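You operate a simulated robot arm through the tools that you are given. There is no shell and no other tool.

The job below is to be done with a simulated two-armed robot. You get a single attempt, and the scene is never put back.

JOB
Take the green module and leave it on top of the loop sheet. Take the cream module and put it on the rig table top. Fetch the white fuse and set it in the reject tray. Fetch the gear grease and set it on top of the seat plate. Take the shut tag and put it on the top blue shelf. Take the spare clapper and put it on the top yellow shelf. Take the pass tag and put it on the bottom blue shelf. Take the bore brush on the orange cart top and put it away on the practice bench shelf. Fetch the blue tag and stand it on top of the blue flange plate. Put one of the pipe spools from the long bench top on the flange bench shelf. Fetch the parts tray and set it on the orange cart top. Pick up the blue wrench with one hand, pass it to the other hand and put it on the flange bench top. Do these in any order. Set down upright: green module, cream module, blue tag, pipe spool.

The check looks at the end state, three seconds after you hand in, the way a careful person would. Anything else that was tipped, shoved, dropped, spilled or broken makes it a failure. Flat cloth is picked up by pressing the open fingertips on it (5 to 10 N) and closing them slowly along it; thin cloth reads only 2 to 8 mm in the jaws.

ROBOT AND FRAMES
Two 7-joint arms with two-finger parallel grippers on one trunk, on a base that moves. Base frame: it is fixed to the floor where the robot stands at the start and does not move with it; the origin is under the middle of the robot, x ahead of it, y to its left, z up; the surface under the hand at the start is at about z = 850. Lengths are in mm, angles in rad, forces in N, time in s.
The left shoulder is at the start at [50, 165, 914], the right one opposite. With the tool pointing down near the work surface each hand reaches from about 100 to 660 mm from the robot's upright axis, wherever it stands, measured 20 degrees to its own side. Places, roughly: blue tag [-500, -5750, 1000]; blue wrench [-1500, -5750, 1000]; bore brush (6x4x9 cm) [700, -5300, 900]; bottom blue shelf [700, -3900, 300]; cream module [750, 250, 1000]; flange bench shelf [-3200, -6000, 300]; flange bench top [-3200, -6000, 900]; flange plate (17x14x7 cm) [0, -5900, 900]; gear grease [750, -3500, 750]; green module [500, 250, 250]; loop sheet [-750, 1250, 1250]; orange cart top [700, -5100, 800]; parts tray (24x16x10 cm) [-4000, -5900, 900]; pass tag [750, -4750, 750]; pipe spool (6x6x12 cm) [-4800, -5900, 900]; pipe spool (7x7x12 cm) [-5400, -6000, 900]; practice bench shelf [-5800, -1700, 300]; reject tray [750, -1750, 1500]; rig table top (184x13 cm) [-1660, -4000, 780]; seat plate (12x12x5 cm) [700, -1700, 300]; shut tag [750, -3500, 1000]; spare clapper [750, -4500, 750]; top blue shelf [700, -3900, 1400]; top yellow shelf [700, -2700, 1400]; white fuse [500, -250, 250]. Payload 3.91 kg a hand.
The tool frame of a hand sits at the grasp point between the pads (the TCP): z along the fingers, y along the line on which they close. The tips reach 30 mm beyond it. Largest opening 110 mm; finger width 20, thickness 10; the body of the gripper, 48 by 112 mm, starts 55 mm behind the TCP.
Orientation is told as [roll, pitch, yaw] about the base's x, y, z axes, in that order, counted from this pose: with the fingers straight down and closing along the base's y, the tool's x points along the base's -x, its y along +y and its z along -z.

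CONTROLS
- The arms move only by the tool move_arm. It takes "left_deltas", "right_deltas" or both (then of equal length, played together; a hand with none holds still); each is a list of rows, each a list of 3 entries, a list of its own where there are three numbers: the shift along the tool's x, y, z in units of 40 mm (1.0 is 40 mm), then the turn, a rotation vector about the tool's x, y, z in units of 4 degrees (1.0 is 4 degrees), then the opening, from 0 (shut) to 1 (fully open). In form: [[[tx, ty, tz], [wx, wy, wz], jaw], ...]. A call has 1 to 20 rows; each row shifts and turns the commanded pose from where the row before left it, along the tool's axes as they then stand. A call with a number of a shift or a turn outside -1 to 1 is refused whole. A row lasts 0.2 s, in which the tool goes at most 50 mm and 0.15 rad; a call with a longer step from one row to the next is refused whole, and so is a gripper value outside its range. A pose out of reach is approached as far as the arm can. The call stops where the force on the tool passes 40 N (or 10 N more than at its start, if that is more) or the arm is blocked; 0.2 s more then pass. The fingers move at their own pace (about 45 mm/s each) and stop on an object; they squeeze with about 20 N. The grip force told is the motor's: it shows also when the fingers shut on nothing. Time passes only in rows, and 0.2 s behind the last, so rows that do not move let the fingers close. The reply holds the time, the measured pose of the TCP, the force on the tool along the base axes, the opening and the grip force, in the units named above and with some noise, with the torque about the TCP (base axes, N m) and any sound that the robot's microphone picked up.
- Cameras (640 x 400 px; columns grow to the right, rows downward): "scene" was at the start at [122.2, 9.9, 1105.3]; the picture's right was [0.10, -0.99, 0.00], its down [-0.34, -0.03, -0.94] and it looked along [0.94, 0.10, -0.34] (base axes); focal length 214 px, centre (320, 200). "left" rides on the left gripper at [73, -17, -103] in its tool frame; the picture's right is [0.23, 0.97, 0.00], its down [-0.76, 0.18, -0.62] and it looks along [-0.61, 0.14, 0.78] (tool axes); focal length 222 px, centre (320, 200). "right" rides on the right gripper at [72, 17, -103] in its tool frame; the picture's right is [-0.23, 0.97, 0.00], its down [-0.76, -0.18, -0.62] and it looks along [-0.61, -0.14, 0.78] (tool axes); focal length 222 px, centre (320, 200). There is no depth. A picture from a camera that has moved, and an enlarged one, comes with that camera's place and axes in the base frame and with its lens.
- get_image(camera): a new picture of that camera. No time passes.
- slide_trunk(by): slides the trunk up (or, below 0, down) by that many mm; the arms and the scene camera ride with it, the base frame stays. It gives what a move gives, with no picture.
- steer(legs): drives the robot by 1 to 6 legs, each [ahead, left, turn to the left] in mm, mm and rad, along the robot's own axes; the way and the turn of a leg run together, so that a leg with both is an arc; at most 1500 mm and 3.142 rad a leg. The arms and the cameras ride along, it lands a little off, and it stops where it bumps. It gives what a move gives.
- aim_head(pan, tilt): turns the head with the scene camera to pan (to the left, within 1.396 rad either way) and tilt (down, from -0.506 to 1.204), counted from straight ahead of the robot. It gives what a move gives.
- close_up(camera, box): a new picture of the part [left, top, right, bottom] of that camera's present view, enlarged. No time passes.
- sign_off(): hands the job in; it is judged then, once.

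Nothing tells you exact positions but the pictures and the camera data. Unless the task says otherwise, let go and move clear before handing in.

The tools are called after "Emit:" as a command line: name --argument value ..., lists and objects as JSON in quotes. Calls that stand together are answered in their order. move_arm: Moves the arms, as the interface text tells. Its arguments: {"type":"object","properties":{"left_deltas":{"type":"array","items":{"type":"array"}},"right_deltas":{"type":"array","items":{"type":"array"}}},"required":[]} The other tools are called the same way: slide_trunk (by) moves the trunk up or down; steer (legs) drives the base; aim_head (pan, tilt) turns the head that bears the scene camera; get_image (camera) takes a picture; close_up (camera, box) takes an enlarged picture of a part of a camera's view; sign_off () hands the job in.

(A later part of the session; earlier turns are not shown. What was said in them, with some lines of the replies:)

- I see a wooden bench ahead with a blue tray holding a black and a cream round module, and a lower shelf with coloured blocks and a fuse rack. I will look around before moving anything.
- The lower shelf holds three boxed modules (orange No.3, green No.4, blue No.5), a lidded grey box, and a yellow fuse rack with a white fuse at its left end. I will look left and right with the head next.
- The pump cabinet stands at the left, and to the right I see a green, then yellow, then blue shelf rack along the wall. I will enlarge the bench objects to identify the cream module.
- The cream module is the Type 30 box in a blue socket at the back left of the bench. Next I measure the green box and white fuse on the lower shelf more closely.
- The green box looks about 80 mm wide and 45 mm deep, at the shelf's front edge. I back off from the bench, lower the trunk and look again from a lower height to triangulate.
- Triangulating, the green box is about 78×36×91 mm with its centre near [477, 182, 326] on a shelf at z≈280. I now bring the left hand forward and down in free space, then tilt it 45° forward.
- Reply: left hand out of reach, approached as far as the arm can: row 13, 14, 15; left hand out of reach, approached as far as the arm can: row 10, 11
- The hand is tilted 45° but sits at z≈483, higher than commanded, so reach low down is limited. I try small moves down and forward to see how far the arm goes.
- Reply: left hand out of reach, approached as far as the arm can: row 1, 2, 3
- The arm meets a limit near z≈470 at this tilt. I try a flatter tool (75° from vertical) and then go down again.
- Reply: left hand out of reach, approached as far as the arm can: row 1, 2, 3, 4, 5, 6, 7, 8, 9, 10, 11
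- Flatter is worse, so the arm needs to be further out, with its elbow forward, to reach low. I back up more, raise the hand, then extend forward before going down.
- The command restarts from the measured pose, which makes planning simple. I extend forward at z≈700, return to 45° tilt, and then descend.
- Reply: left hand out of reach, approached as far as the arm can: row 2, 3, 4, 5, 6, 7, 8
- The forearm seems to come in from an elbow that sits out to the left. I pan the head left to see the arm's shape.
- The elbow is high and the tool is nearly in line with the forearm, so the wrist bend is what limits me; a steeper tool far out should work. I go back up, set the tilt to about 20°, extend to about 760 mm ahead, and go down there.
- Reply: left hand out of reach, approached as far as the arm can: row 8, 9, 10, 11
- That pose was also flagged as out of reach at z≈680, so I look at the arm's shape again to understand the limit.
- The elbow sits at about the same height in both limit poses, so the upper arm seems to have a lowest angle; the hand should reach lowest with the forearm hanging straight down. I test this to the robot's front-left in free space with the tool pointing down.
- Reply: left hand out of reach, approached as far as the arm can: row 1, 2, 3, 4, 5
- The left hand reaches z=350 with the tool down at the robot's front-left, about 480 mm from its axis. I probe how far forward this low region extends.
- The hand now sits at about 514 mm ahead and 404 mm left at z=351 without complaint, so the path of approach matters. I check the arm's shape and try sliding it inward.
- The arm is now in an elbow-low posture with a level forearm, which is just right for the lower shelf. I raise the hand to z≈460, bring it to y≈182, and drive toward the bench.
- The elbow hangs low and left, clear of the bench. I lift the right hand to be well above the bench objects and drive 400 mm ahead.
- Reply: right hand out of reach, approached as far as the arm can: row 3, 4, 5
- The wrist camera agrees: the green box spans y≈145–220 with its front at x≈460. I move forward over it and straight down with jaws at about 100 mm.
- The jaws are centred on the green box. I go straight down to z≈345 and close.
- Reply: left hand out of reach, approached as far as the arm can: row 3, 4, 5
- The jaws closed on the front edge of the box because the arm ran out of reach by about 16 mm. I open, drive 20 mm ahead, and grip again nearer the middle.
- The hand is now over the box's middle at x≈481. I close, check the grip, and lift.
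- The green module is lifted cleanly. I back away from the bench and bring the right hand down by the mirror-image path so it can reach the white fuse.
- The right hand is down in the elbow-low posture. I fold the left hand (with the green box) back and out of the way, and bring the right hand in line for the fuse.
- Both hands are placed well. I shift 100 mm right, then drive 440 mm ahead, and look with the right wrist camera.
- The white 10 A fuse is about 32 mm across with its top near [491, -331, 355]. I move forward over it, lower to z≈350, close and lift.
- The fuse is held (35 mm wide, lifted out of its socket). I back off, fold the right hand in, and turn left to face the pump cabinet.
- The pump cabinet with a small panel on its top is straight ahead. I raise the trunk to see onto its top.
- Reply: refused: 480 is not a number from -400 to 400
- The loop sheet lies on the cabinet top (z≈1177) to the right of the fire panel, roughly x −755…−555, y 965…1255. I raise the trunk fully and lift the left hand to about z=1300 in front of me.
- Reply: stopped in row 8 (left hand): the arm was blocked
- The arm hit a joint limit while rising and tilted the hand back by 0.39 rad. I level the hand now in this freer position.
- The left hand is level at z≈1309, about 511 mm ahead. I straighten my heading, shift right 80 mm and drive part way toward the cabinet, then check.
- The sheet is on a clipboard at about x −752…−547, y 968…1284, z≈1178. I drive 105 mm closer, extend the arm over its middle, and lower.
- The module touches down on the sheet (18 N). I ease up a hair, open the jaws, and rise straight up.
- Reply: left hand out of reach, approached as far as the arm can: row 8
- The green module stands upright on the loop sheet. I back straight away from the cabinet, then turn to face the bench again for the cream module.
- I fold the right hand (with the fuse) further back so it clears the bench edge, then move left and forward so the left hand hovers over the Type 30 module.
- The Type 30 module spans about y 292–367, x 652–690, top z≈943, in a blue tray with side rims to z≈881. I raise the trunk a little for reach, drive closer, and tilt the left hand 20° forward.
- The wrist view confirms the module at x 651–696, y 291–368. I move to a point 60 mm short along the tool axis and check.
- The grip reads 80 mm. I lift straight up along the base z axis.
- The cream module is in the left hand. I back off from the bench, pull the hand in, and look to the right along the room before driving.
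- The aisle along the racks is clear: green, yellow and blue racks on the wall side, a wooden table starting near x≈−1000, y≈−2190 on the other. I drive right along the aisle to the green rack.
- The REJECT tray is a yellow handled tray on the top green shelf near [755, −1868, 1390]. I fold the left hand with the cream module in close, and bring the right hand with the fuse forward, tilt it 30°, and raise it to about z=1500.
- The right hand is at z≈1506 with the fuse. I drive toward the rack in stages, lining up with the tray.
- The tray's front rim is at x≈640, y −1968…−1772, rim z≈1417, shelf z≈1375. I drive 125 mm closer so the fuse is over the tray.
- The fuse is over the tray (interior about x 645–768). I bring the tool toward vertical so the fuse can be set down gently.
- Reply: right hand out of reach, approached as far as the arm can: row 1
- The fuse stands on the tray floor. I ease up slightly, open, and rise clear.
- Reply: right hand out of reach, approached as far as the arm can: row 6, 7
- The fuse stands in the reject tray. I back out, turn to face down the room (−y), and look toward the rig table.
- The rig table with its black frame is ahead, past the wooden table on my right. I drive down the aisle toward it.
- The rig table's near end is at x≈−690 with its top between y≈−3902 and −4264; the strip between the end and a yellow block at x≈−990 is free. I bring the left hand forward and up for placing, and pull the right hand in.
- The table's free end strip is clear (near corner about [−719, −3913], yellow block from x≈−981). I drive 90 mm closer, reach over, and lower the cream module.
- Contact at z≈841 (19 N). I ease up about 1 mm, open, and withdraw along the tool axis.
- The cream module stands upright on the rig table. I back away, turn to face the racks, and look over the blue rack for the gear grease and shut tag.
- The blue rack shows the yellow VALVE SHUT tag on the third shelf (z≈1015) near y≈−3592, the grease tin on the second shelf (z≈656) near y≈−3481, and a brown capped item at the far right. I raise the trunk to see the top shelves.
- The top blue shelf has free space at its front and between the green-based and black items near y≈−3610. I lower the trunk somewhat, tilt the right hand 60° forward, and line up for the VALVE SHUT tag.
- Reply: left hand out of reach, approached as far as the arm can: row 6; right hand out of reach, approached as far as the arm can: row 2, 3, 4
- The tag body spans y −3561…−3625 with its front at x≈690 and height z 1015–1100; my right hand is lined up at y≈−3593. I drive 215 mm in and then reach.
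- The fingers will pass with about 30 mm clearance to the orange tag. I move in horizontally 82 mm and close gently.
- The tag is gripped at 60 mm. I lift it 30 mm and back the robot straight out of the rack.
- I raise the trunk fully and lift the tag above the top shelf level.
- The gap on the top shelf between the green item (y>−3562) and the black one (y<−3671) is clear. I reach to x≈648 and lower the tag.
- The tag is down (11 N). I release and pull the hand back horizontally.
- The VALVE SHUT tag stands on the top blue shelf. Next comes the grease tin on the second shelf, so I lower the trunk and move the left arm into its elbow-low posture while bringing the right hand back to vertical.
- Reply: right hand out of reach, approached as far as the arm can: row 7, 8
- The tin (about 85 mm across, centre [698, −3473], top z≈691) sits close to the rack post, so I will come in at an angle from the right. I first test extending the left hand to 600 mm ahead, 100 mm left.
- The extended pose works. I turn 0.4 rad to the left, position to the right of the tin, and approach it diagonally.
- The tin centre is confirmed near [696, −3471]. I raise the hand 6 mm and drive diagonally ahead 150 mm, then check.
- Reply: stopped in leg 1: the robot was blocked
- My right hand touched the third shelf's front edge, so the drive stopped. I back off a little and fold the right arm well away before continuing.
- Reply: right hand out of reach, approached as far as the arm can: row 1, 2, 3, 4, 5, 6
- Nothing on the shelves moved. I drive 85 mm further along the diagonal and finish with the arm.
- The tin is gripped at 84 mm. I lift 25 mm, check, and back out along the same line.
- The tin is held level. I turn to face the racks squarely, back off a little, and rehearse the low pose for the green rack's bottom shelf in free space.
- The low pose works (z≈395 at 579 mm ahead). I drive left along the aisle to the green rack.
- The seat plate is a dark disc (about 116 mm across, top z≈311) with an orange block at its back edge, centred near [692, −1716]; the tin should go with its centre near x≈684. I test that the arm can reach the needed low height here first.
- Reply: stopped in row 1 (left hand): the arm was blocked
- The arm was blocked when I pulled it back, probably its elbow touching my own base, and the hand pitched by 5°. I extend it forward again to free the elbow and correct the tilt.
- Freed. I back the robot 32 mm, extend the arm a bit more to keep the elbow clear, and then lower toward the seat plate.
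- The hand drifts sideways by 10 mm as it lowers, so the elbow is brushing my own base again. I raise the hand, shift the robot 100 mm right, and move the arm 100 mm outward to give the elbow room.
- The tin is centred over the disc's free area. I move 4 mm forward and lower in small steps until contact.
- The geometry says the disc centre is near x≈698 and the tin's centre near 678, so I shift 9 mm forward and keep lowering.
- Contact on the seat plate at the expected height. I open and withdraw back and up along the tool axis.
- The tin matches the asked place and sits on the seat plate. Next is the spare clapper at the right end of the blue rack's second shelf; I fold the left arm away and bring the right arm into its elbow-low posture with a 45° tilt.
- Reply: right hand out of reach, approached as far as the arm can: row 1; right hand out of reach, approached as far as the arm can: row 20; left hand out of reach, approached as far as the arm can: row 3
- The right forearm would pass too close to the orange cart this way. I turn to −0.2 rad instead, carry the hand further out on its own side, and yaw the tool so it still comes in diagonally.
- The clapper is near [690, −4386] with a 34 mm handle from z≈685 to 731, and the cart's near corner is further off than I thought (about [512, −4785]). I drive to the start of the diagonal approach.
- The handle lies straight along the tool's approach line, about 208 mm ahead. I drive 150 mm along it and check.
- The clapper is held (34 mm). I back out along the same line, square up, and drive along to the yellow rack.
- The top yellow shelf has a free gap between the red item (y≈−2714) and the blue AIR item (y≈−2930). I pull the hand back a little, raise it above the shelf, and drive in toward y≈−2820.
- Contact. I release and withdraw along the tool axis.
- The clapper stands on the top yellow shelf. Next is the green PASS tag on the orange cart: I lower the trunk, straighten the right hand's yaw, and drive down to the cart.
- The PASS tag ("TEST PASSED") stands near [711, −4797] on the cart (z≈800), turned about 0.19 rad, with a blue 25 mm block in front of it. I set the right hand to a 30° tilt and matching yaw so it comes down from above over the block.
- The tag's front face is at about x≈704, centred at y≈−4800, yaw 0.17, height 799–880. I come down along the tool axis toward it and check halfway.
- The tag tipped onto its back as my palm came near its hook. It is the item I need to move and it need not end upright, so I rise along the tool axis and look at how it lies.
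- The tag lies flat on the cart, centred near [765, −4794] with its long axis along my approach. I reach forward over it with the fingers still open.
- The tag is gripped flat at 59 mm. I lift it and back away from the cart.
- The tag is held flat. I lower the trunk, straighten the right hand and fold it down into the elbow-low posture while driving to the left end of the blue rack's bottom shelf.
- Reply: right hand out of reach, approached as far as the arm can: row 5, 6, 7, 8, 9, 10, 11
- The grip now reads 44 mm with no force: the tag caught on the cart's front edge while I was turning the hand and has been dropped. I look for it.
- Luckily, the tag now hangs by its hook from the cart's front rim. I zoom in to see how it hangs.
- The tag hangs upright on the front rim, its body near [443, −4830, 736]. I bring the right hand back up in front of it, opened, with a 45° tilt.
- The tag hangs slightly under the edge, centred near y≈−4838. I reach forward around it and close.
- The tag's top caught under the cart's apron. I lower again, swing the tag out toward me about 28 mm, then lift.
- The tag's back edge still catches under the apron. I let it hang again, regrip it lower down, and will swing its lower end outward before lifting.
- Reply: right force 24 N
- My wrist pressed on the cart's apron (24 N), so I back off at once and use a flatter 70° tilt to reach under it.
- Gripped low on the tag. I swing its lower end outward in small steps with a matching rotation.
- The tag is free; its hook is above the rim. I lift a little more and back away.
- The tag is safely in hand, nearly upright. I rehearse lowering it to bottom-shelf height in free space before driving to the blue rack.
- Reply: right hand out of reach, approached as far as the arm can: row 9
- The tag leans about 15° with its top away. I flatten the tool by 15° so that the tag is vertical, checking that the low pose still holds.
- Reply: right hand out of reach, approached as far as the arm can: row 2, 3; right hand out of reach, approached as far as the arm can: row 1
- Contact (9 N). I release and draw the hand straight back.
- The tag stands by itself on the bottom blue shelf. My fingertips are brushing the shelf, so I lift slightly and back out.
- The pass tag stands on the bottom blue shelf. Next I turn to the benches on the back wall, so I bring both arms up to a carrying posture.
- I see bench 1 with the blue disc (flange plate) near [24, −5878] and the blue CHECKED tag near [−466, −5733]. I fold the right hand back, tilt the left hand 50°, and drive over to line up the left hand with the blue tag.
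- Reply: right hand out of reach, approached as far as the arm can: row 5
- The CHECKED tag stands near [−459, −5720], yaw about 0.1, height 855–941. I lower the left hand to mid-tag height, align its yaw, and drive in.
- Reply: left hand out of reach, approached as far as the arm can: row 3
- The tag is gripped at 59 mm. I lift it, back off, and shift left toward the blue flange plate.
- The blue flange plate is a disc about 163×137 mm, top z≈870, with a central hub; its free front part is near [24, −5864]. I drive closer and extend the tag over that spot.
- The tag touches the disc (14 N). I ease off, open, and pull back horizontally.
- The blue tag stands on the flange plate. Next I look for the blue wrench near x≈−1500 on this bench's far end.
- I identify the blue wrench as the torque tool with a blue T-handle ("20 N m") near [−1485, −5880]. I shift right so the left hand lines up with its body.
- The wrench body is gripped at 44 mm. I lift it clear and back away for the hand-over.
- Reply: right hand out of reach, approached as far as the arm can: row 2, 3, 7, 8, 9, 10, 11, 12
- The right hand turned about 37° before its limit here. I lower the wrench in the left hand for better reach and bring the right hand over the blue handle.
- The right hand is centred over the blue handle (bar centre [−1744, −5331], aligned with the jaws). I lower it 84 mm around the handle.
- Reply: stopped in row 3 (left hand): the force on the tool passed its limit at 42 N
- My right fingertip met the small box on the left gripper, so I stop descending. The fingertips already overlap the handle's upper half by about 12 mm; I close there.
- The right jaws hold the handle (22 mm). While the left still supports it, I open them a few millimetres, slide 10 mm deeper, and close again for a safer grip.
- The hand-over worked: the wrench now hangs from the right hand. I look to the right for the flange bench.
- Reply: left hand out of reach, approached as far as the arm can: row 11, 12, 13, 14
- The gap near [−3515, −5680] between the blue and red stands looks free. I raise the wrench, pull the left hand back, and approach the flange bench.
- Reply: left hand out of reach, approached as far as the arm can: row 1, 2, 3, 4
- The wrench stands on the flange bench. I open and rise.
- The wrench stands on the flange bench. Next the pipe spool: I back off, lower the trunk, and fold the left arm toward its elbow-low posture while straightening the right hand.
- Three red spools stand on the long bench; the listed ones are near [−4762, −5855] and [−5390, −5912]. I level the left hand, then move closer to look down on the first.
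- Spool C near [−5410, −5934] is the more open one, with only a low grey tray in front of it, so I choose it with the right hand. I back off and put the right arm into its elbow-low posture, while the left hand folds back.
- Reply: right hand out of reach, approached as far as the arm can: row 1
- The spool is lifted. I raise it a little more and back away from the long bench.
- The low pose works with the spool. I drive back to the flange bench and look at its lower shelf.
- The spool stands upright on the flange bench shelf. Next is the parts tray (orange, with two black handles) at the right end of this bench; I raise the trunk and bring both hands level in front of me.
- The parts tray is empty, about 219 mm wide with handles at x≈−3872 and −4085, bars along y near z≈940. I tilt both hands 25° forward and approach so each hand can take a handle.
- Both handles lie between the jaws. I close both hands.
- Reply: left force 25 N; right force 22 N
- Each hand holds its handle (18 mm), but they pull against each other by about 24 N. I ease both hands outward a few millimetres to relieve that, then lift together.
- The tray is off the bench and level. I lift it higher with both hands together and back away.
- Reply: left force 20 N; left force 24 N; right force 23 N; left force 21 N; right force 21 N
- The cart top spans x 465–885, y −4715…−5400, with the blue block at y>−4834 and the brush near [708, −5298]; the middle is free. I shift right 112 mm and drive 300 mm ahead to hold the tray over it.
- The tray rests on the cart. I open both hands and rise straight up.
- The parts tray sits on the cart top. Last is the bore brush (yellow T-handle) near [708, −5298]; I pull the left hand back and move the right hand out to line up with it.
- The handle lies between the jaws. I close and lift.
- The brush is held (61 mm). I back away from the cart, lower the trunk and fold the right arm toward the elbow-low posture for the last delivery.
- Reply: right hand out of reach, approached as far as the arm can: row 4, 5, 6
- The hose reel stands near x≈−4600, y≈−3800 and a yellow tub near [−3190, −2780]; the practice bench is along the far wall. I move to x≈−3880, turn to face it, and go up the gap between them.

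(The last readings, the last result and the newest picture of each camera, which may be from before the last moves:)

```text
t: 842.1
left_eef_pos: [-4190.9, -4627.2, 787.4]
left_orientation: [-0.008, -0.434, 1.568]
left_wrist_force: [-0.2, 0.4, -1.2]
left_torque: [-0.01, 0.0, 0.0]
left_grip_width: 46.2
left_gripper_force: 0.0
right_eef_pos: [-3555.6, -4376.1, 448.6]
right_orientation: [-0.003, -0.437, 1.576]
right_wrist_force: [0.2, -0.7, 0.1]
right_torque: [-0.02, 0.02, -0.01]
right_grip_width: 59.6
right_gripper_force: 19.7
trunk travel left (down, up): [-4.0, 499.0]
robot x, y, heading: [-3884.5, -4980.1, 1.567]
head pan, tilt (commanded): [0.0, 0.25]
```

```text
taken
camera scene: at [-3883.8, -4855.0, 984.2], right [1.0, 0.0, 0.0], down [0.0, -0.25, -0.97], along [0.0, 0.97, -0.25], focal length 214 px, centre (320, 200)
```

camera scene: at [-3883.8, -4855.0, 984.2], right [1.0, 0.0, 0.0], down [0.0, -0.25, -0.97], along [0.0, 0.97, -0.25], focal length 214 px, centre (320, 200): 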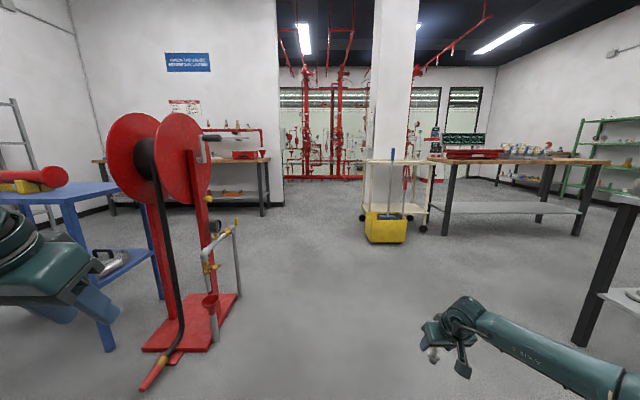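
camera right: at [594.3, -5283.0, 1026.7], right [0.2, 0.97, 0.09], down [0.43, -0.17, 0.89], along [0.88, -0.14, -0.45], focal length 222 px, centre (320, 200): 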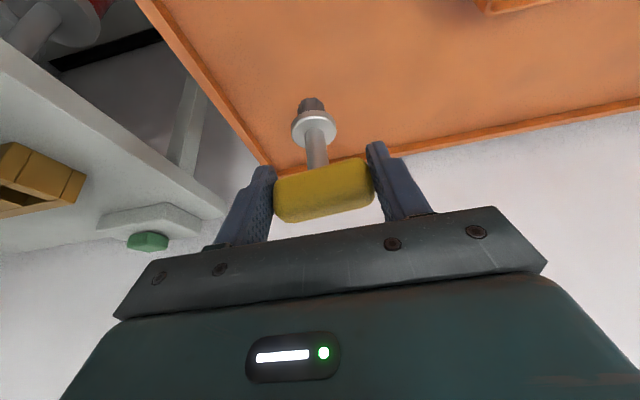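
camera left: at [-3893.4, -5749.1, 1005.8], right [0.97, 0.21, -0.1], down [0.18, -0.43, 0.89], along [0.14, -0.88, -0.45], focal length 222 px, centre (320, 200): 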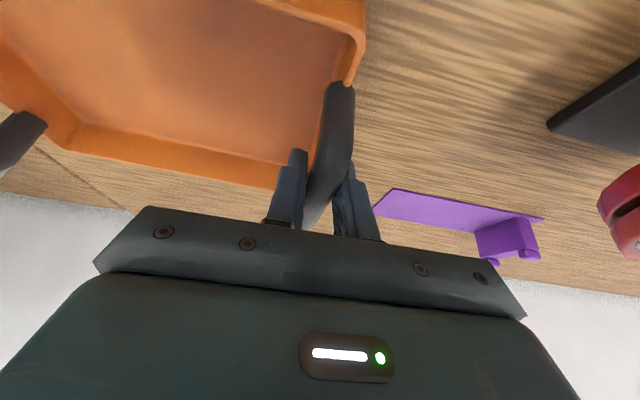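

Emit:
steer --legs '[[1500, 0, 0], [500, 0, 0]]'

Emit:
aim_head --pan 0.8 --tilt 0.25

Emit:
get_image --camera "scene"

Emit:
aim_head --pan 1.39 --tilt 0.3

Emit:
get_image --camera "scene"

```text
t: 846.9
left_eef_pos: [-4209.4, -3670.8, 791.6]
left_orientation: [0.002, -0.438, 1.603]
left_wrist_force: [0.3, -0.1, 0.5]
left_torque: [0.02, 0.01, -0.02]
left_grip_width: 46.4
left_gripper_force: 0.0
right_eef_pos: [-3571.3, -3409.3, 447.9]
right_orientation: [-0.006, -0.434, 1.589]
right_wrist_force: [0.0, -0.8, -1.3]
right_torque: [0.02, 0.01, 0.02]
right_grip_width: 59.7
right_gripper_force: 20.4
trunk travel left (down, up): [-4.0, 499.0]
robot x, y, heading: [-3893.2, -4016.2, 1.589]
head pan, tilt (commanded): [0.0, 0.25]
stopped in leg 1: the robot was blocked; the commanded pose is now the measured one
```

```text
t: 848.0
left_eef_pos: [-4210.4, -3671.7, 790.2]
left_orientation: [0.001, -0.438, 1.602]
left_wrist_force: [-0.7, -0.1, 0.4]
left_torque: [0.02, 0.0, 0.0]
left_grip_width: 46.2
left_gripper_force: 0.1
right_eef_pos: [-3572.1, -3409.1, 449.9]
right_orientation: [-0.001, -0.437, 1.59]
right_wrist_force: [0.1, 0.2, -0.4]
right_torque: [0.01, -0.01, 0.01]
right_grip_width: 59.7
right_gripper_force: 19.9
trunk travel left (down, up): [-4.0, 499.0]
robot x, y, heading: [-3888.2, -4017.0, 1.588]
head pan, tilt (commanded): [0.799, 0.25]
```

```text
taken
camera scene: at [-3957.6, -3923.6, 984.7], right [0.69, 0.73, 0.0], down [0.18, -0.17, -0.97], along [-0.71, 0.67, -0.24], focal length 214 px, centre (320, 200)
```

scene: 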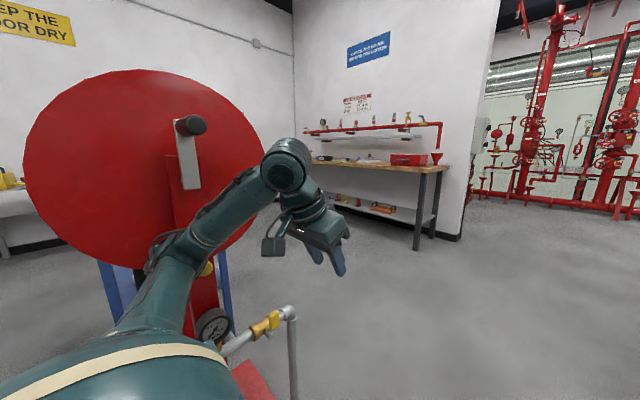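

```text
t: 849.0
left_eef_pos: [-4207.9, -3671.4, 791.7]
left_orientation: [0.001, -0.436, 1.6]
left_wrist_force: [0.2, -0.1, -0.1]
left_torque: [-0.02, 0.01, 0.01]
left_grip_width: 46.2
left_gripper_force: 0.1
right_eef_pos: [-3570.1, -3409.6, 449.8]
right_orientation: [-0.003, -0.437, 1.587]
right_wrist_force: [-0.2, -0.5, -1.2]
right_torque: [0.0, 0.01, -0.02]
right_grip_width: 59.6
right_gripper_force: 19.9
trunk travel left (down, up): [-4.0, 499.0]
robot x, y, heading: [-3891.7, -4016.6, 1.586]
head pan, tilt (commanded): [1.389, 0.3]
```

```text
taken
camera scene: at [-3981.5, -3972.1, 979.9], right [0.17, 0.99, 0.0], down [0.29, -0.05, -0.96], along [-0.94, 0.16, -0.29], focal length 214 px, centre (320, 200)
```

scene: 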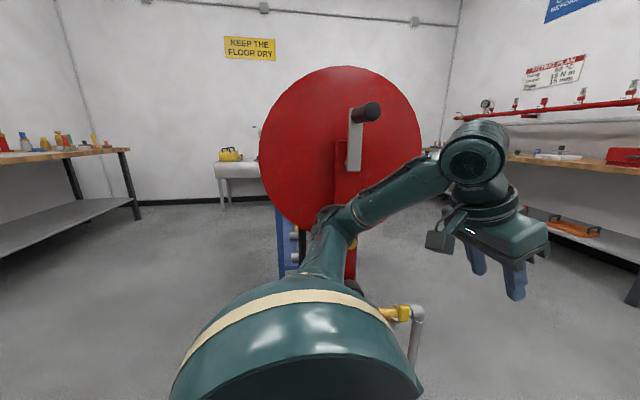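

My left arm touched the hose reel stand and the drive stopped. I back off, raise and tuck the left arm, bring the right hand inward, and shift my lane east before passing.

Emit:
steer --legs '[[-300, 0, -0.016]]'

Emit:
move_arm --left_deltas '[[[-0.37, -0.367, -0.79], [0, 0, 0], 0.42], [[-0.37, -0.367, -0.79], [0, 0, 0], 0.42], [[-0.37, -0.367, -0.79], [0, 0, 0], 0.42], [[-0.37, -0.367, -0.79], [0, 0, 0], 0.42], [[-0.37, -0.367, -0.79], [0, 0, 0], 0.42], [[-0.37, -0.367, -0.79], [0, 0, 0], 0.42], [[0, 0, 0], [0, 1, 0], 0.42], [[0, 0, 0], [0, 1, 0], 0.42], [[0, 0, 0], [0, 1, 0], 0.42], [[0, 0, 0], [0, 1, 0], 0.42], [[0, 0, 0], [0, 1, 0], 0.42], [[0, 0, 0], [0, 1, 0], 0.42], [[0, 0, 0], [0, 0.2, 0], 0.42]]' --right_deltas '[[[-0.4, 0.3, -0.86], [0, 0, 0], 0.4], [[-0.4, 0.3, -0.86], [0, 0, 0], 0.4], [[0, 0.4, 0], [0, 0, 0], 0.4], [[0, 0.4, 0], [0, 0, 0], 0.4], [[0, 0, 0], [0, 0, 0], 0.4], [[0, 0, 0], [0, 0, 0], 0.4], [[0, 0, 0], [0, 0, 0], 0.4], [[0, 0, 0], [0, 0, 0], 0.4], [[0, 0, 0], [0, 0, 0], 0.4], [[0, 0, 0], [0, 0, 0], 0.4], [[0, 0, 0], [0, 0, 0], 0.4], [[0, 0, 0], [0, 0, 0], 0.4], [[0, 0, 0], [0, 0, 0], 0.4]]'

Emit:
aim_head --pan 0.5 --tilt 0.3

Emit:
get_image --camera "scene"

```text
t: 851.1
left_eef_pos: [-4200.8, -3960.0, 789.3]
left_orientation: [-0.004, -0.432, 1.584]
left_wrist_force: [-0.4, 0.3, -0.5]
left_torque: [-0.01, 0.0, 0.02]
left_grip_width: 46.2
left_gripper_force: 0.1
right_eef_pos: [-3559.7, -3710.3, 448.9]
right_orientation: [-0.005, -0.434, 1.573]
right_wrist_force: [0.4, -0.2, -1.2]
right_torque: [-0.04, 0.03, 0.02]
right_grip_width: 59.8
right_gripper_force: 19.9
trunk travel left (down, up): [-4.0, 499.0]
robot x, y, heading: [-3886.0, -4314.5, 1.572]
head pan, tilt (commanded): [1.389, 0.3]
```

```text
t: 853.9
left_eef_pos: [-4113.5, -3960.8, 998.9]
left_orientation: [-0.005, -0.001, 1.582]
left_wrist_force: [0.2, 0.0, 0.1]
left_torque: [0.03, 0.0, 0.02]
left_grip_width: 46.2
left_gripper_force: 0.0
right_eef_pos: [-3615.8, -3711.1, 524.3]
right_orientation: [-0.004, -0.435, 1.572]
right_wrist_force: [-0.3, 0.6, -1.0]
right_torque: [0.04, -0.05, 0.0]
right_grip_width: 59.8
right_gripper_force: 20.3
trunk travel left (down, up): [-4.0, 499.0]
robot x, y, heading: [-3890.2, -4313.0, 1.57]
head pan, tilt (commanded): [1.389, 0.3]
```

```text
t: 855.0
left_eef_pos: [-4113.8, -3958.9, 998.0]
left_orientation: [-0.004, 0.001, 1.582]
left_wrist_force: [0.6, 0.2, -0.3]
left_torque: [0.0, 0.06, 0.02]
left_grip_width: 46.2
left_gripper_force: 0.0
right_eef_pos: [-3614.7, -3712.1, 524.2]
right_orientation: [-0.005, -0.435, 1.573]
right_wrist_force: [0.2, 0.1, -1.9]
right_torque: [-0.01, 0.02, 0.0]
right_grip_width: 59.7
right_gripper_force: 19.6
trunk travel left (down, up): [-4.0, 499.0]
robot x, y, heading: [-3884.4, -4312.4, 1.569]
head pan, tilt (commanded): [0.499, 0.3]
```

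```text
taken
camera scene: at [-3933.1, -4200.7, 979.5], right [0.88, 0.48, 0.0], down [0.14, -0.26, -0.96], along [-0.46, 0.84, -0.3], focal length 214 px, centre (320, 200)
```

scene: 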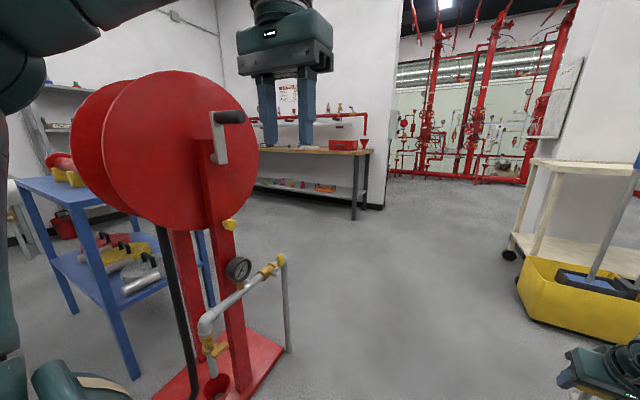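

Emit:
steer --legs '[[0, -95, 0], [700, 0, 0]]'

Emit:
get_image --camera "scene"

```text
t: 860.0
left_eef_pos: [-4017.2, -3258.6, 997.5]
left_orientation: [-0.004, 0.0, 1.58]
left_wrist_force: [0.2, 0.3, 0.5]
left_torque: [0.02, -0.02, -0.04]
left_grip_width: 46.3
left_gripper_force: 0.1
right_eef_pos: [-3517.6, -3010.8, 525.0]
right_orientation: [-0.005, -0.435, 1.569]
right_wrist_force: [-0.4, 0.2, -1.2]
right_torque: [0.0, 0.0, -0.02]
right_grip_width: 59.6
right_gripper_force: 19.9
trunk travel left (down, up): [-4.0, 499.0]
robot x, y, heading: [-3794.3, -3610.3, 1.567]
head pan, tilt (commanded): [0.499, 0.3]
```

```text
taken
camera scene: at [-3836.0, -3499.8, 979.5], right [0.88, 0.48, 0.0], down [0.14, -0.26, -0.96], along [-0.45, 0.84, -0.3], focal length 214 px, centre (320, 200)
```

scene: 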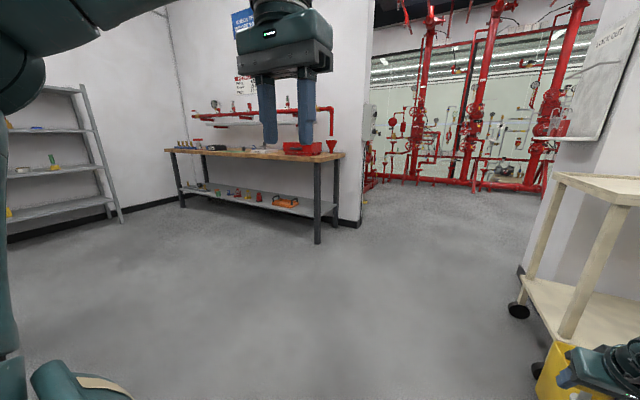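

Emit:
steer --legs '[[230, 0, 0], [0, 280, 0.004], [480, 0, 0]]'

Emit:
aim_head --pan 0.9 --tilt 0.3

Emit:
get_image --camera "scene"

```text
t: 866.8
left_eef_pos: [-4291.3, -2550.4, 998.1]
left_orientation: [-0.002, -0.002, 1.582]
left_wrist_force: [0.4, 0.1, 0.1]
left_torque: [-0.02, 0.02, 0.01]
left_grip_width: 46.4
left_gripper_force: 0.0
right_eef_pos: [-3795.2, -2303.1, 523.5]
right_orientation: [-0.006, -0.435, 1.575]
right_wrist_force: [-0.4, -0.4, -1.4]
right_torque: [0.03, 0.04, 0.0]
right_grip_width: 59.7
right_gripper_force: 19.8
trunk travel left (down, up): [-4.0, 499.0]
robot x, y, heading: [-4071.0, -2908.6, 1.565]
head pan, tilt (commanded): [0.499, 0.3]
```

```text
t: 867.7
left_eef_pos: [-4293.0, -2551.9, 998.0]
left_orientation: [-0.001, 0.0, 1.581]
left_wrist_force: [0.5, 0.4, 0.5]
left_torque: [0.05, 0.02, 0.0]
left_grip_width: 46.4
left_gripper_force: 0.0
right_eef_pos: [-3793.6, -2303.0, 524.0]
right_orientation: [-0.007, -0.436, 1.573]
right_wrist_force: [-0.7, 0.5, -1.2]
right_torque: [0.0, 0.01, 0.02]
right_grip_width: 59.7
right_gripper_force: 20.2
trunk travel left (down, up): [-4.0, 499.0]
robot x, y, heading: [-4070.9, -2905.3, 1.567]
head pan, tilt (commanded): [0.901, 0.3]
```

```text
taken
camera scene: at [-4140.2, -2816.0, 979.5], right [0.62, 0.78, 0.0], down [0.23, -0.18, -0.96], along [-0.75, 0.6, -0.3], focal length 214 px, centre (320, 200)
```

scene: 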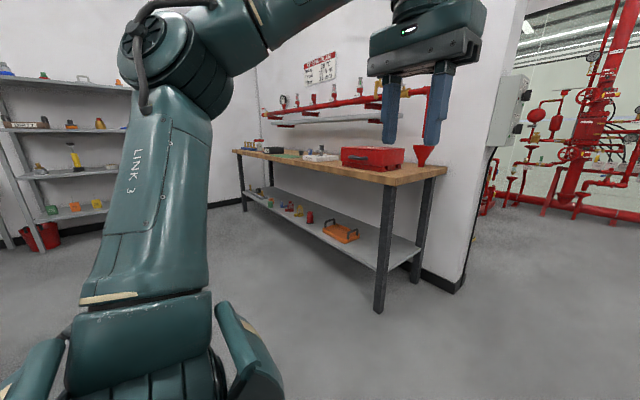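

The practice bench and its grey shelf are ahead; the shelf's right end (about x −4720…−4980) looks free. I drive left and forward to line up the right hand there.

Emit:
steer --legs '[[0, 1050, 0.004], [200, 0, 0]]'

Emit:
aim_head --pan -0.3 --tilt 0.4

Emit:
get_image --camera "scene"

Emit:
close_up --camera "scene" --box '[180, 180, 440, 320]'

```text
t: 878.4
left_eef_pos: [-5357.5, -2366.1, 997.6]
left_orientation: [-0.004, -0.001, 1.605]
left_wrist_force: [-0.8, 0.5, 0.1]
left_torque: [0.02, -0.02, 0.02]
left_grip_width: 46.2
left_gripper_force: 0.0
right_eef_pos: [-4867.1, -2106.9, 524.6]
right_orientation: [-0.006, -0.435, 1.598]
right_wrist_force: [0.0, -0.6, -0.2]
right_torque: [-0.02, 0.0, 0.01]
right_grip_width: 59.5
right_gripper_force: 19.7
trunk travel left (down, up): [-4.0, 499.0]
robot x, y, heading: [-5123.5, -2713.3, 1.594]
head pan, tilt (commanded): [0.901, 0.3]
```

```text
t: 879.8
left_eef_pos: [-5358.2, -2366.5, 997.9]
left_orientation: [-0.003, -0.001, 1.606]
left_wrist_force: [1.2, 0.6, 0.3]
left_torque: [0.04, 0.0, -0.06]
left_grip_width: 45.9
left_gripper_force: 0.1
right_eef_pos: [-4866.4, -2106.3, 523.2]
right_orientation: [-0.004, -0.435, 1.598]
right_wrist_force: [0.9, -0.8, -1.8]
right_torque: [-0.01, 0.02, 0.03]
right_grip_width: 59.8
right_gripper_force: 19.9
trunk travel left (down, up): [-4.0, 499.0]
robot x, y, heading: [-5123.1, -2713.8, 1.593]
head pan, tilt (commanded): [-0.3, 0.4]
```

```text
taken
camera scene: at [-5100.1, -2595.4, 970.2], right [0.96, -0.27, 0.0], down [-0.11, -0.37, -0.92], along [0.25, 0.89, -0.39], focal length 214 px, centre (320, 200)
```

scene: 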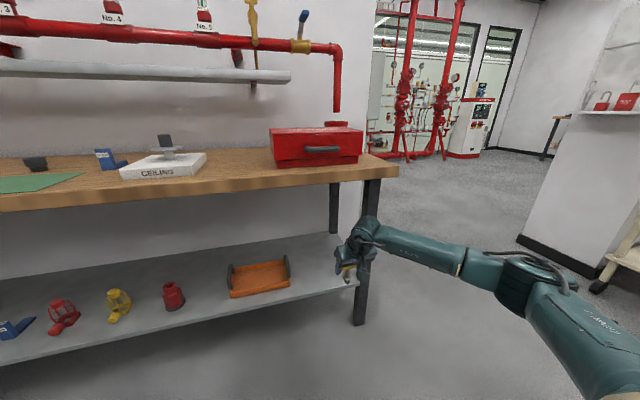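

```text
2.46 times, centred on (310, 250) of scene
camera zoom: at [-5100.1, -2595.4, 970.2], right [0.96, -0.27, 0.0], down [-0.11, -0.37, -0.92], along [0.25, 0.89, -0.39], focal length 528 px, centre (345, 77)
```

zoom: 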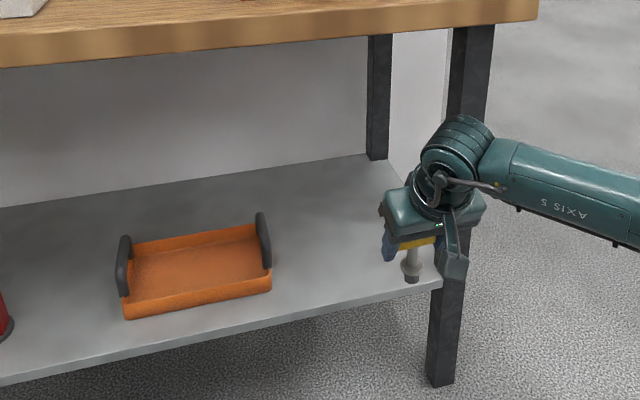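

Emit:
move_arm --right_deltas '[[[0, -0.54, 0], [0, 0, 0], 0.4], [[0, -0.54, 0], [0, 0, 0], 0.4]]'

Emit:
steer --legs '[[0, 55, 0], [225, 0, 0]]'

Emit:
move_arm --right_deltas '[[[0.3, 0, 0.64], [0, 0, 0], 0.4], [[0.3, 0, 0.64], [0, 0, 0], 0.4], [[0.3, 0, 0.64], [0, 0, 0], 0.4], [[0.3, 0, 0.64], [0, 0, 0], 0.4]]'

Emit:
get_image --camera "right"

Emit:
close_up --camera "scene" --box '[220, 180, 420, 320]'

```text
t: 880.4
left_eef_pos: [-5357.2, -2368.3, 999.2]
left_orientation: [-0.003, -0.003, 1.604]
left_wrist_force: [0.8, -0.7, -0.1]
left_torque: [0.0, 0.01, 0.03]
left_grip_width: 46.4
left_gripper_force: 0.1
right_eef_pos: [-4823.6, -2105.7, 525.3]
right_orientation: [-0.005, -0.434, 1.596]
right_wrist_force: [-0.4, 0.4, -1.5]
right_torque: [-0.03, -0.02, -0.01]
right_grip_width: 59.6
right_gripper_force: 20.0
trunk travel left (down, up): [-4.0, 499.0]
robot x, y, heading: [-5126.9, -2718.4, 1.592]
head pan, tilt (commanded): [-0.3, 0.4]
```

```text
t: 882.9
left_eef_pos: [-5417.4, -2142.3, 997.6]
left_orientation: [-0.004, -0.002, 1.604]
left_wrist_force: [0.2, -0.6, -0.5]
left_torque: [0.0, -0.01, -0.03]
left_grip_width: 46.3
left_gripper_force: 0.0
right_eef_pos: [-4882.9, -1881.4, 524.6]
right_orientation: [-0.005, -0.436, 1.594]
right_wrist_force: [0.8, -0.2, -1.5]
right_torque: [-0.02, -0.01, 0.01]
right_grip_width: 59.7
right_gripper_force: 20.0
trunk travel left (down, up): [-4.0, 499.0]
robot x, y, heading: [-5183.4, -2491.9, 1.588]
head pan, tilt (commanded): [-0.3, 0.4]
```

```text
t: 883.9
left_eef_pos: [-5418.5, -2143.1, 998.6]
left_orientation: [-0.004, 0.0, 1.604]
left_wrist_force: [-0.4, -0.4, -0.4]
left_torque: [0.02, 0.01, 0.01]
left_grip_width: 46.4
left_gripper_force: 0.1
right_eef_pos: [-4882.5, -1882.6, 412.2]
right_orientation: [-0.008, -0.434, 1.593]
right_wrist_force: [-0.4, 0.1, -0.6]
right_torque: [-0.01, 0.0, -0.01]
right_grip_width: 59.4
right_gripper_force: 19.6
trunk travel left (down, up): [-4.0, 499.0]
robot x, y, heading: [-5185.4, -2493.1, 1.592]
head pan, tilt (commanded): [-0.3, 0.4]
```

```text
taken
camera right: at [-4896.7, -1992.0, 473.3], right [-0.98, 0.18, 0.09], down [0.16, 0.43, 0.89], along [0.12, 0.88, -0.45], focal length 222 px, centre (320, 200)
```

right: 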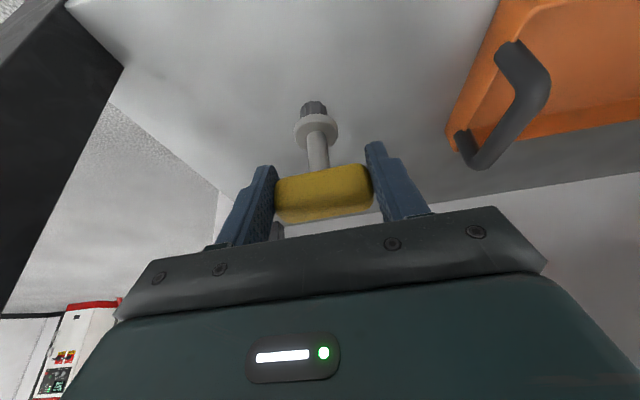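

```text
2.86 times, centred on (320, 250) of scene
camera zoom: at [-5159.8, -2371.6, 970.2], right [0.96, -0.28, 0.0], down [-0.11, -0.37, -0.92], along [0.25, 0.89, -0.39], focal length 613 px, centre (320, 57)
```

zoom: 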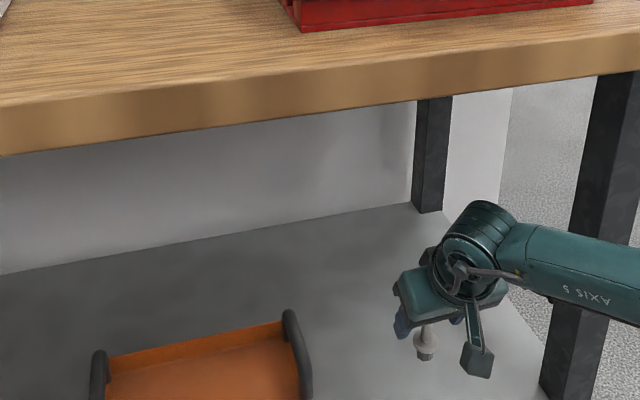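

Emit:
move_arm --right_deltas '[[[0.317, 0, 0.68], [0, 0, 0], 0.4], [[0.08, 0, 0.18], [0, 0, 0], 0.4]]'

Emit:
move_arm --right_deltas '[[[0.05, 0, 0.11], [0, 0, 0], 0.4], [[0.04, 0, 0.09], [0, 0, 0], 0.4]]'

```text
t: 884.5
left_eef_pos: [-5418.3, -2142.3, 999.6]
left_orientation: [-0.002, -0.002, 1.603]
left_wrist_force: [-0.2, 0.5, 0.1]
left_torque: [-0.01, 0.01, -0.02]
left_grip_width: 46.3
left_gripper_force: 0.0
right_eef_pos: [-4882.3, -1882.8, 373.1]
right_orientation: [-0.006, -0.434, 1.595]
right_wrist_force: [-0.2, 0.0, -1.6]
right_torque: [0.0, -0.01, -0.03]
right_grip_width: 59.8
right_gripper_force: 19.8
trunk travel left (down, up): [-4.0, 499.0]
robot x, y, heading: [-5185.7, -2492.2, 1.594]
head pan, tilt (commanded): [-0.3, 0.4]
```

```text
t: 885.1
left_eef_pos: [-5417.8, -2143.7, 998.9]
left_orientation: [-0.003, -0.001, 1.605]
left_wrist_force: [-0.7, -0.3, 0.4]
left_torque: [-0.02, -0.04, -0.04]
left_grip_width: 46.1
left_gripper_force: 0.2
right_eef_pos: [-4881.3, -1882.1, 364.0]
right_orientation: [-0.006, -0.434, 1.595]
right_wrist_force: [0.1, 0.9, -1.2]
right_torque: [0.02, -0.01, 0.0]
right_grip_width: 59.7
right_gripper_force: 20.2
trunk travel left (down, up): [-4.0, 499.0]
robot x, y, heading: [-5185.2, -2491.4, 1.594]
head pan, tilt (commanded): [-0.3, 0.4]
```

Emit:
move_arm --right_deltas '[[[0.04, 0, 0.09], [0, 0, 0], 0.4], [[0.04, 0, 0.09], [0, 0, 0], 0.4]]'

Emit:
close_up --camera "right" --box '[240, 60, 420, 240]'

```text
t: 885.7
left_eef_pos: [-5417.1, -2143.5, 996.9]
left_orientation: [-0.006, -0.001, 1.604]
left_wrist_force: [0.2, 0.3, 0.2]
left_torque: [-0.01, 0.04, -0.01]
left_grip_width: 46.3
left_gripper_force: 0.0
right_eef_pos: [-4881.4, -1882.3, 356.3]
right_orientation: [-0.005, -0.435, 1.596]
right_wrist_force: [-0.7, -0.6, -1.1]
right_torque: [0.01, 0.01, 0.01]
right_grip_width: 59.6
right_gripper_force: 20.3
trunk travel left (down, up): [-4.0, 499.0]
robot x, y, heading: [-5185.6, -2489.5, 1.593]
head pan, tilt (commanded): [-0.3, 0.4]
```

```text
2.22 times, centred on (330, 150) of right
camera zoom: at [-4896.0, -1991.7, 419.1], right [-0.98, 0.18, 0.09], down [0.16, 0.43, 0.89], along [0.12, 0.88, -0.45], focal length 494 px, centre (298, 311)
```

zoom: 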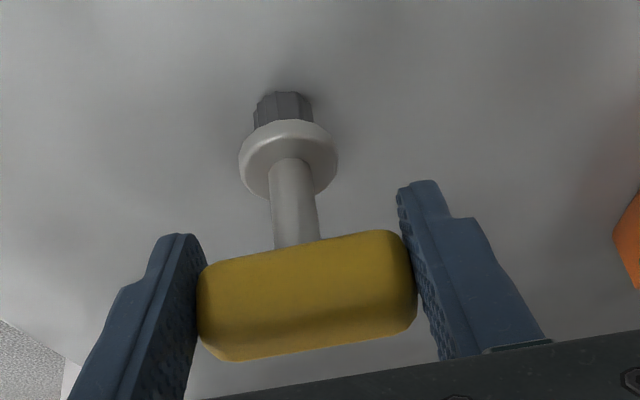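

Emit:
move_arm --right_deltas '[[[0.03, 0, 0.065], [0, 0, 0], 0.4], [[0.03, 0, 0.065], [0, 0, 0], 0.4]]'

Emit:
move_arm --right_deltas '[[[0.03, 0, 0.065], [0, 0, 0], 0.4], [[0.03, 0, 0.065], [0, 0, 0], 0.4]]'

```text
t: 886.3
left_eef_pos: [-5419.1, -2144.2, 999.4]
left_orientation: [-0.004, -0.004, 1.604]
left_wrist_force: [-0.5, 0.2, -0.3]
left_torque: [-0.04, 0.0, -0.01]
left_grip_width: 46.5
left_gripper_force: 0.0
right_eef_pos: [-4882.1, -1878.9, 355.7]
right_orientation: [-0.005, -0.443, 1.595]
right_wrist_force: [1.9, -3.0, 18.4]
right_torque: [-0.06, -0.05, -0.01]
right_grip_width: 59.8
right_gripper_force: 20.1
trunk travel left (down, up): [-4.0, 499.0]
robot x, y, heading: [-5185.7, -2490.1, 1.597]
head pan, tilt (commanded): [-0.3, 0.4]
```

```text
t: 886.9
left_eef_pos: [-5418.8, -2144.1, 999.3]
left_orientation: [-0.002, -0.004, 1.604]
left_wrist_force: [0.5, -0.2, -0.1]
left_torque: [-0.03, -0.04, 0.01]
left_grip_width: 46.2
left_gripper_force: 0.1
right_eef_pos: [-4881.1, -1881.4, 347.6]
right_orientation: [-0.005, -0.44, 1.596]
right_wrist_force: [-0.9, 0.8, 18.9]
right_torque: [0.22, 0.04, 0.02]
right_grip_width: 59.9
right_gripper_force: 20.1
trunk travel left (down, up): [-4.0, 499.0]
robot x, y, heading: [-5186.6, -2490.1, 1.593]
head pan, tilt (commanded): [-0.3, 0.4]
```

Contact is firm. I release and withdraw along the tool axis.

Emit:
move_arm --right_deltas '[[[-0.02, 0, -0.04], [0, 0, 0], 0.4], [[0, 0, 0], [0, 0, 0], 0.6], [[0, 0, 0], [0, 0, 0], 0.75], [[0, 0, 0], [0, 0, 0], 0.8], [[0, 0, -0.4], [0, 0, 0], 0.8], [[0, 0, -0.8], [0, 0, 0], 0.8], [[0, 0, -0.8], [0, 0, 0], 0.8]]'

Emit:
get_image --camera "right"

Emit:
steer --legs '[[-300, 0, 0]]'

Emit:
get_image --camera "scene"

Emit:
close_up --camera "scene" --box '[240, 190, 400, 300]'

```text
t: 888.5
left_eef_pos: [-5417.2, -2142.9, 998.2]
left_orientation: [-0.004, -0.002, 1.603]
left_wrist_force: [0.0, -0.2, -1.2]
left_torque: [-0.03, 0.0, -0.01]
left_grip_width: 46.1
left_gripper_force: 0.0
right_eef_pos: [-4881.2, -1915.1, 419.6]
right_orientation: [-0.005, -0.434, 1.595]
right_wrist_force: [0.3, 1.0, 0.6]
right_torque: [-0.05, 0.0, 0.0]
right_grip_width: 87.8
right_gripper_force: 0.1
trunk travel left (down, up): [-4.0, 499.0]
robot x, y, heading: [-5182.3, -2488.6, 1.588]
head pan, tilt (commanded): [-0.3, 0.4]
```

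```text
taken
camera right: at [-4895.5, -2024.4, 482.7], right [-0.98, 0.18, 0.09], down [0.16, 0.43, 0.89], along [0.12, 0.88, -0.45], focal length 222 px, centre (320, 200)
```

right: 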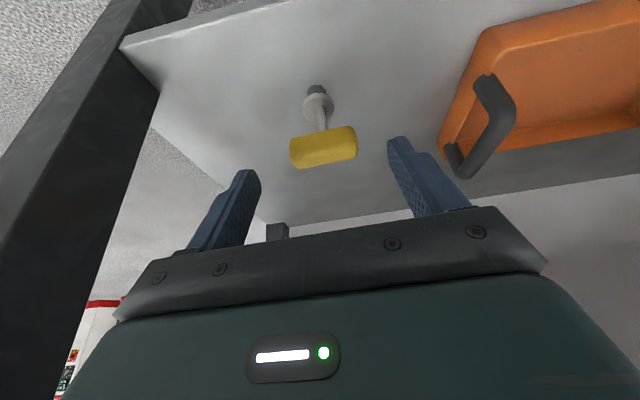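

```text
t: 890.5
left_eef_pos: [-5411.5, -2442.0, 999.4]
left_orientation: [-0.004, -0.001, 1.603]
left_wrist_force: [-0.4, 0.2, 0.5]
left_torque: [-0.01, 0.0, 0.02]
left_grip_width: 46.1
left_gripper_force: 0.1
right_eef_pos: [-4873.8, -2213.5, 419.9]
right_orientation: [-0.006, -0.435, 1.595]
right_wrist_force: [0.4, -1.3, -0.1]
right_torque: [-0.04, 0.01, 0.0]
right_grip_width: 88.1
right_gripper_force: 0.1
trunk travel left (down, up): [-4.0, 499.0]
robot x, y, heading: [-5178.1, -2792.3, 1.594]
head pan, tilt (commanded): [-0.3, 0.4]
```

```text
taken
camera scene: at [-5153.5, -2670.7, 970.2], right [0.96, -0.28, 0.0], down [-0.11, -0.37, -0.92], along [0.25, 0.89, -0.39], focal length 214 px, centre (320, 200)
```

scene: 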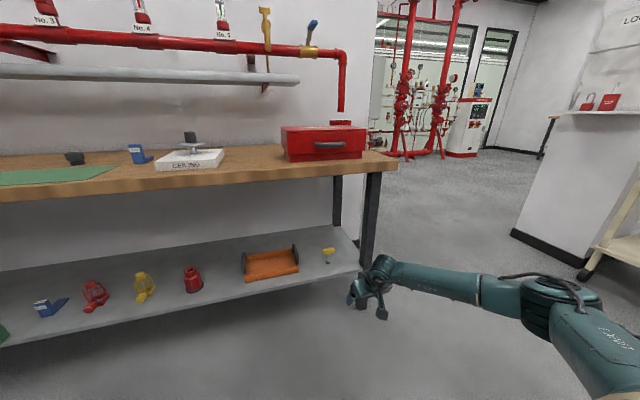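

```text
3.64 times, centred on (320, 245) of scene
camera zoom: at [-5153.5, -2670.7, 970.2], right [0.96, -0.28, 0.0], down [-0.11, -0.37, -0.92], along [0.25, 0.89, -0.39], focal length 780 px, centre (320, 36)
```

zoom: 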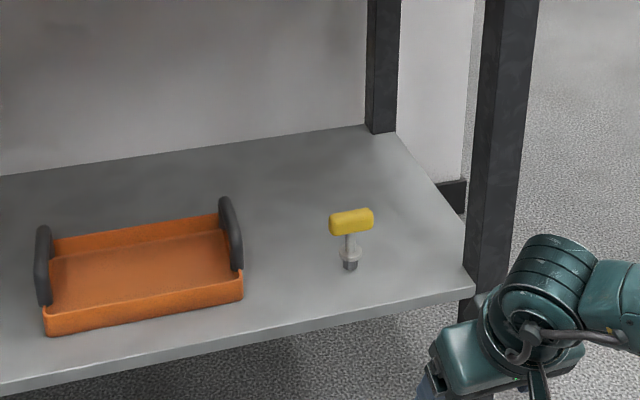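

The bore brush stands on the practice bench shelf, so all twelve items are in place and both hands are empty and clear. I hand the job in.

Emit:
sign_off

```text
The job is handed in.
```

I placed all twelve items, let go of them and handed the job in. I didn't revisit the earlier placements before handing in; each one looked right in the picture I took after setting it down.

| Item | Where it is now |
|---|---|
| Green module | Upright on the loop sheet |
| Cream module | Upright on the rig table top |
| White fuse | Standing in the reject tray |
| Gear grease | On top of the seat plate |
| Shut tag | On the top blue shelf |
| Spare clapper | On the top yellow shelf |
| Pass tag | On the bottom blue shelf |
| Bore brush | On the practice bench shelf |
| Blue tag | Standing on the blue flange plate |
| Pipe spool (7x7x12) | Upright on the flange bench shelf |
| Parts tray | On the orange cart top |
| Blue wrench | Passed from left hand to right, then stood on the flange bench top |

These went wrong along the way and could affect the check:
- **Pass tag:** I tipped it over on the cart, then dropped it. It caught by its hook on the cart's rim, and I recovered it from there.
- **Orange cart:** My wrist pressed on its edge with about 24 N while I was recovering the tag. The brush on top stayed where it was.
- **Blue rack:** My right hand bumped the front edge of the third shelf. Everything on it stayed standing.
- **Hose reel:** My left arm hit its stand and stopped the drive. It was upright afterwards and, by rough measurement, hadn't moved, but I can't rule out a shift of a couple of centimetres.
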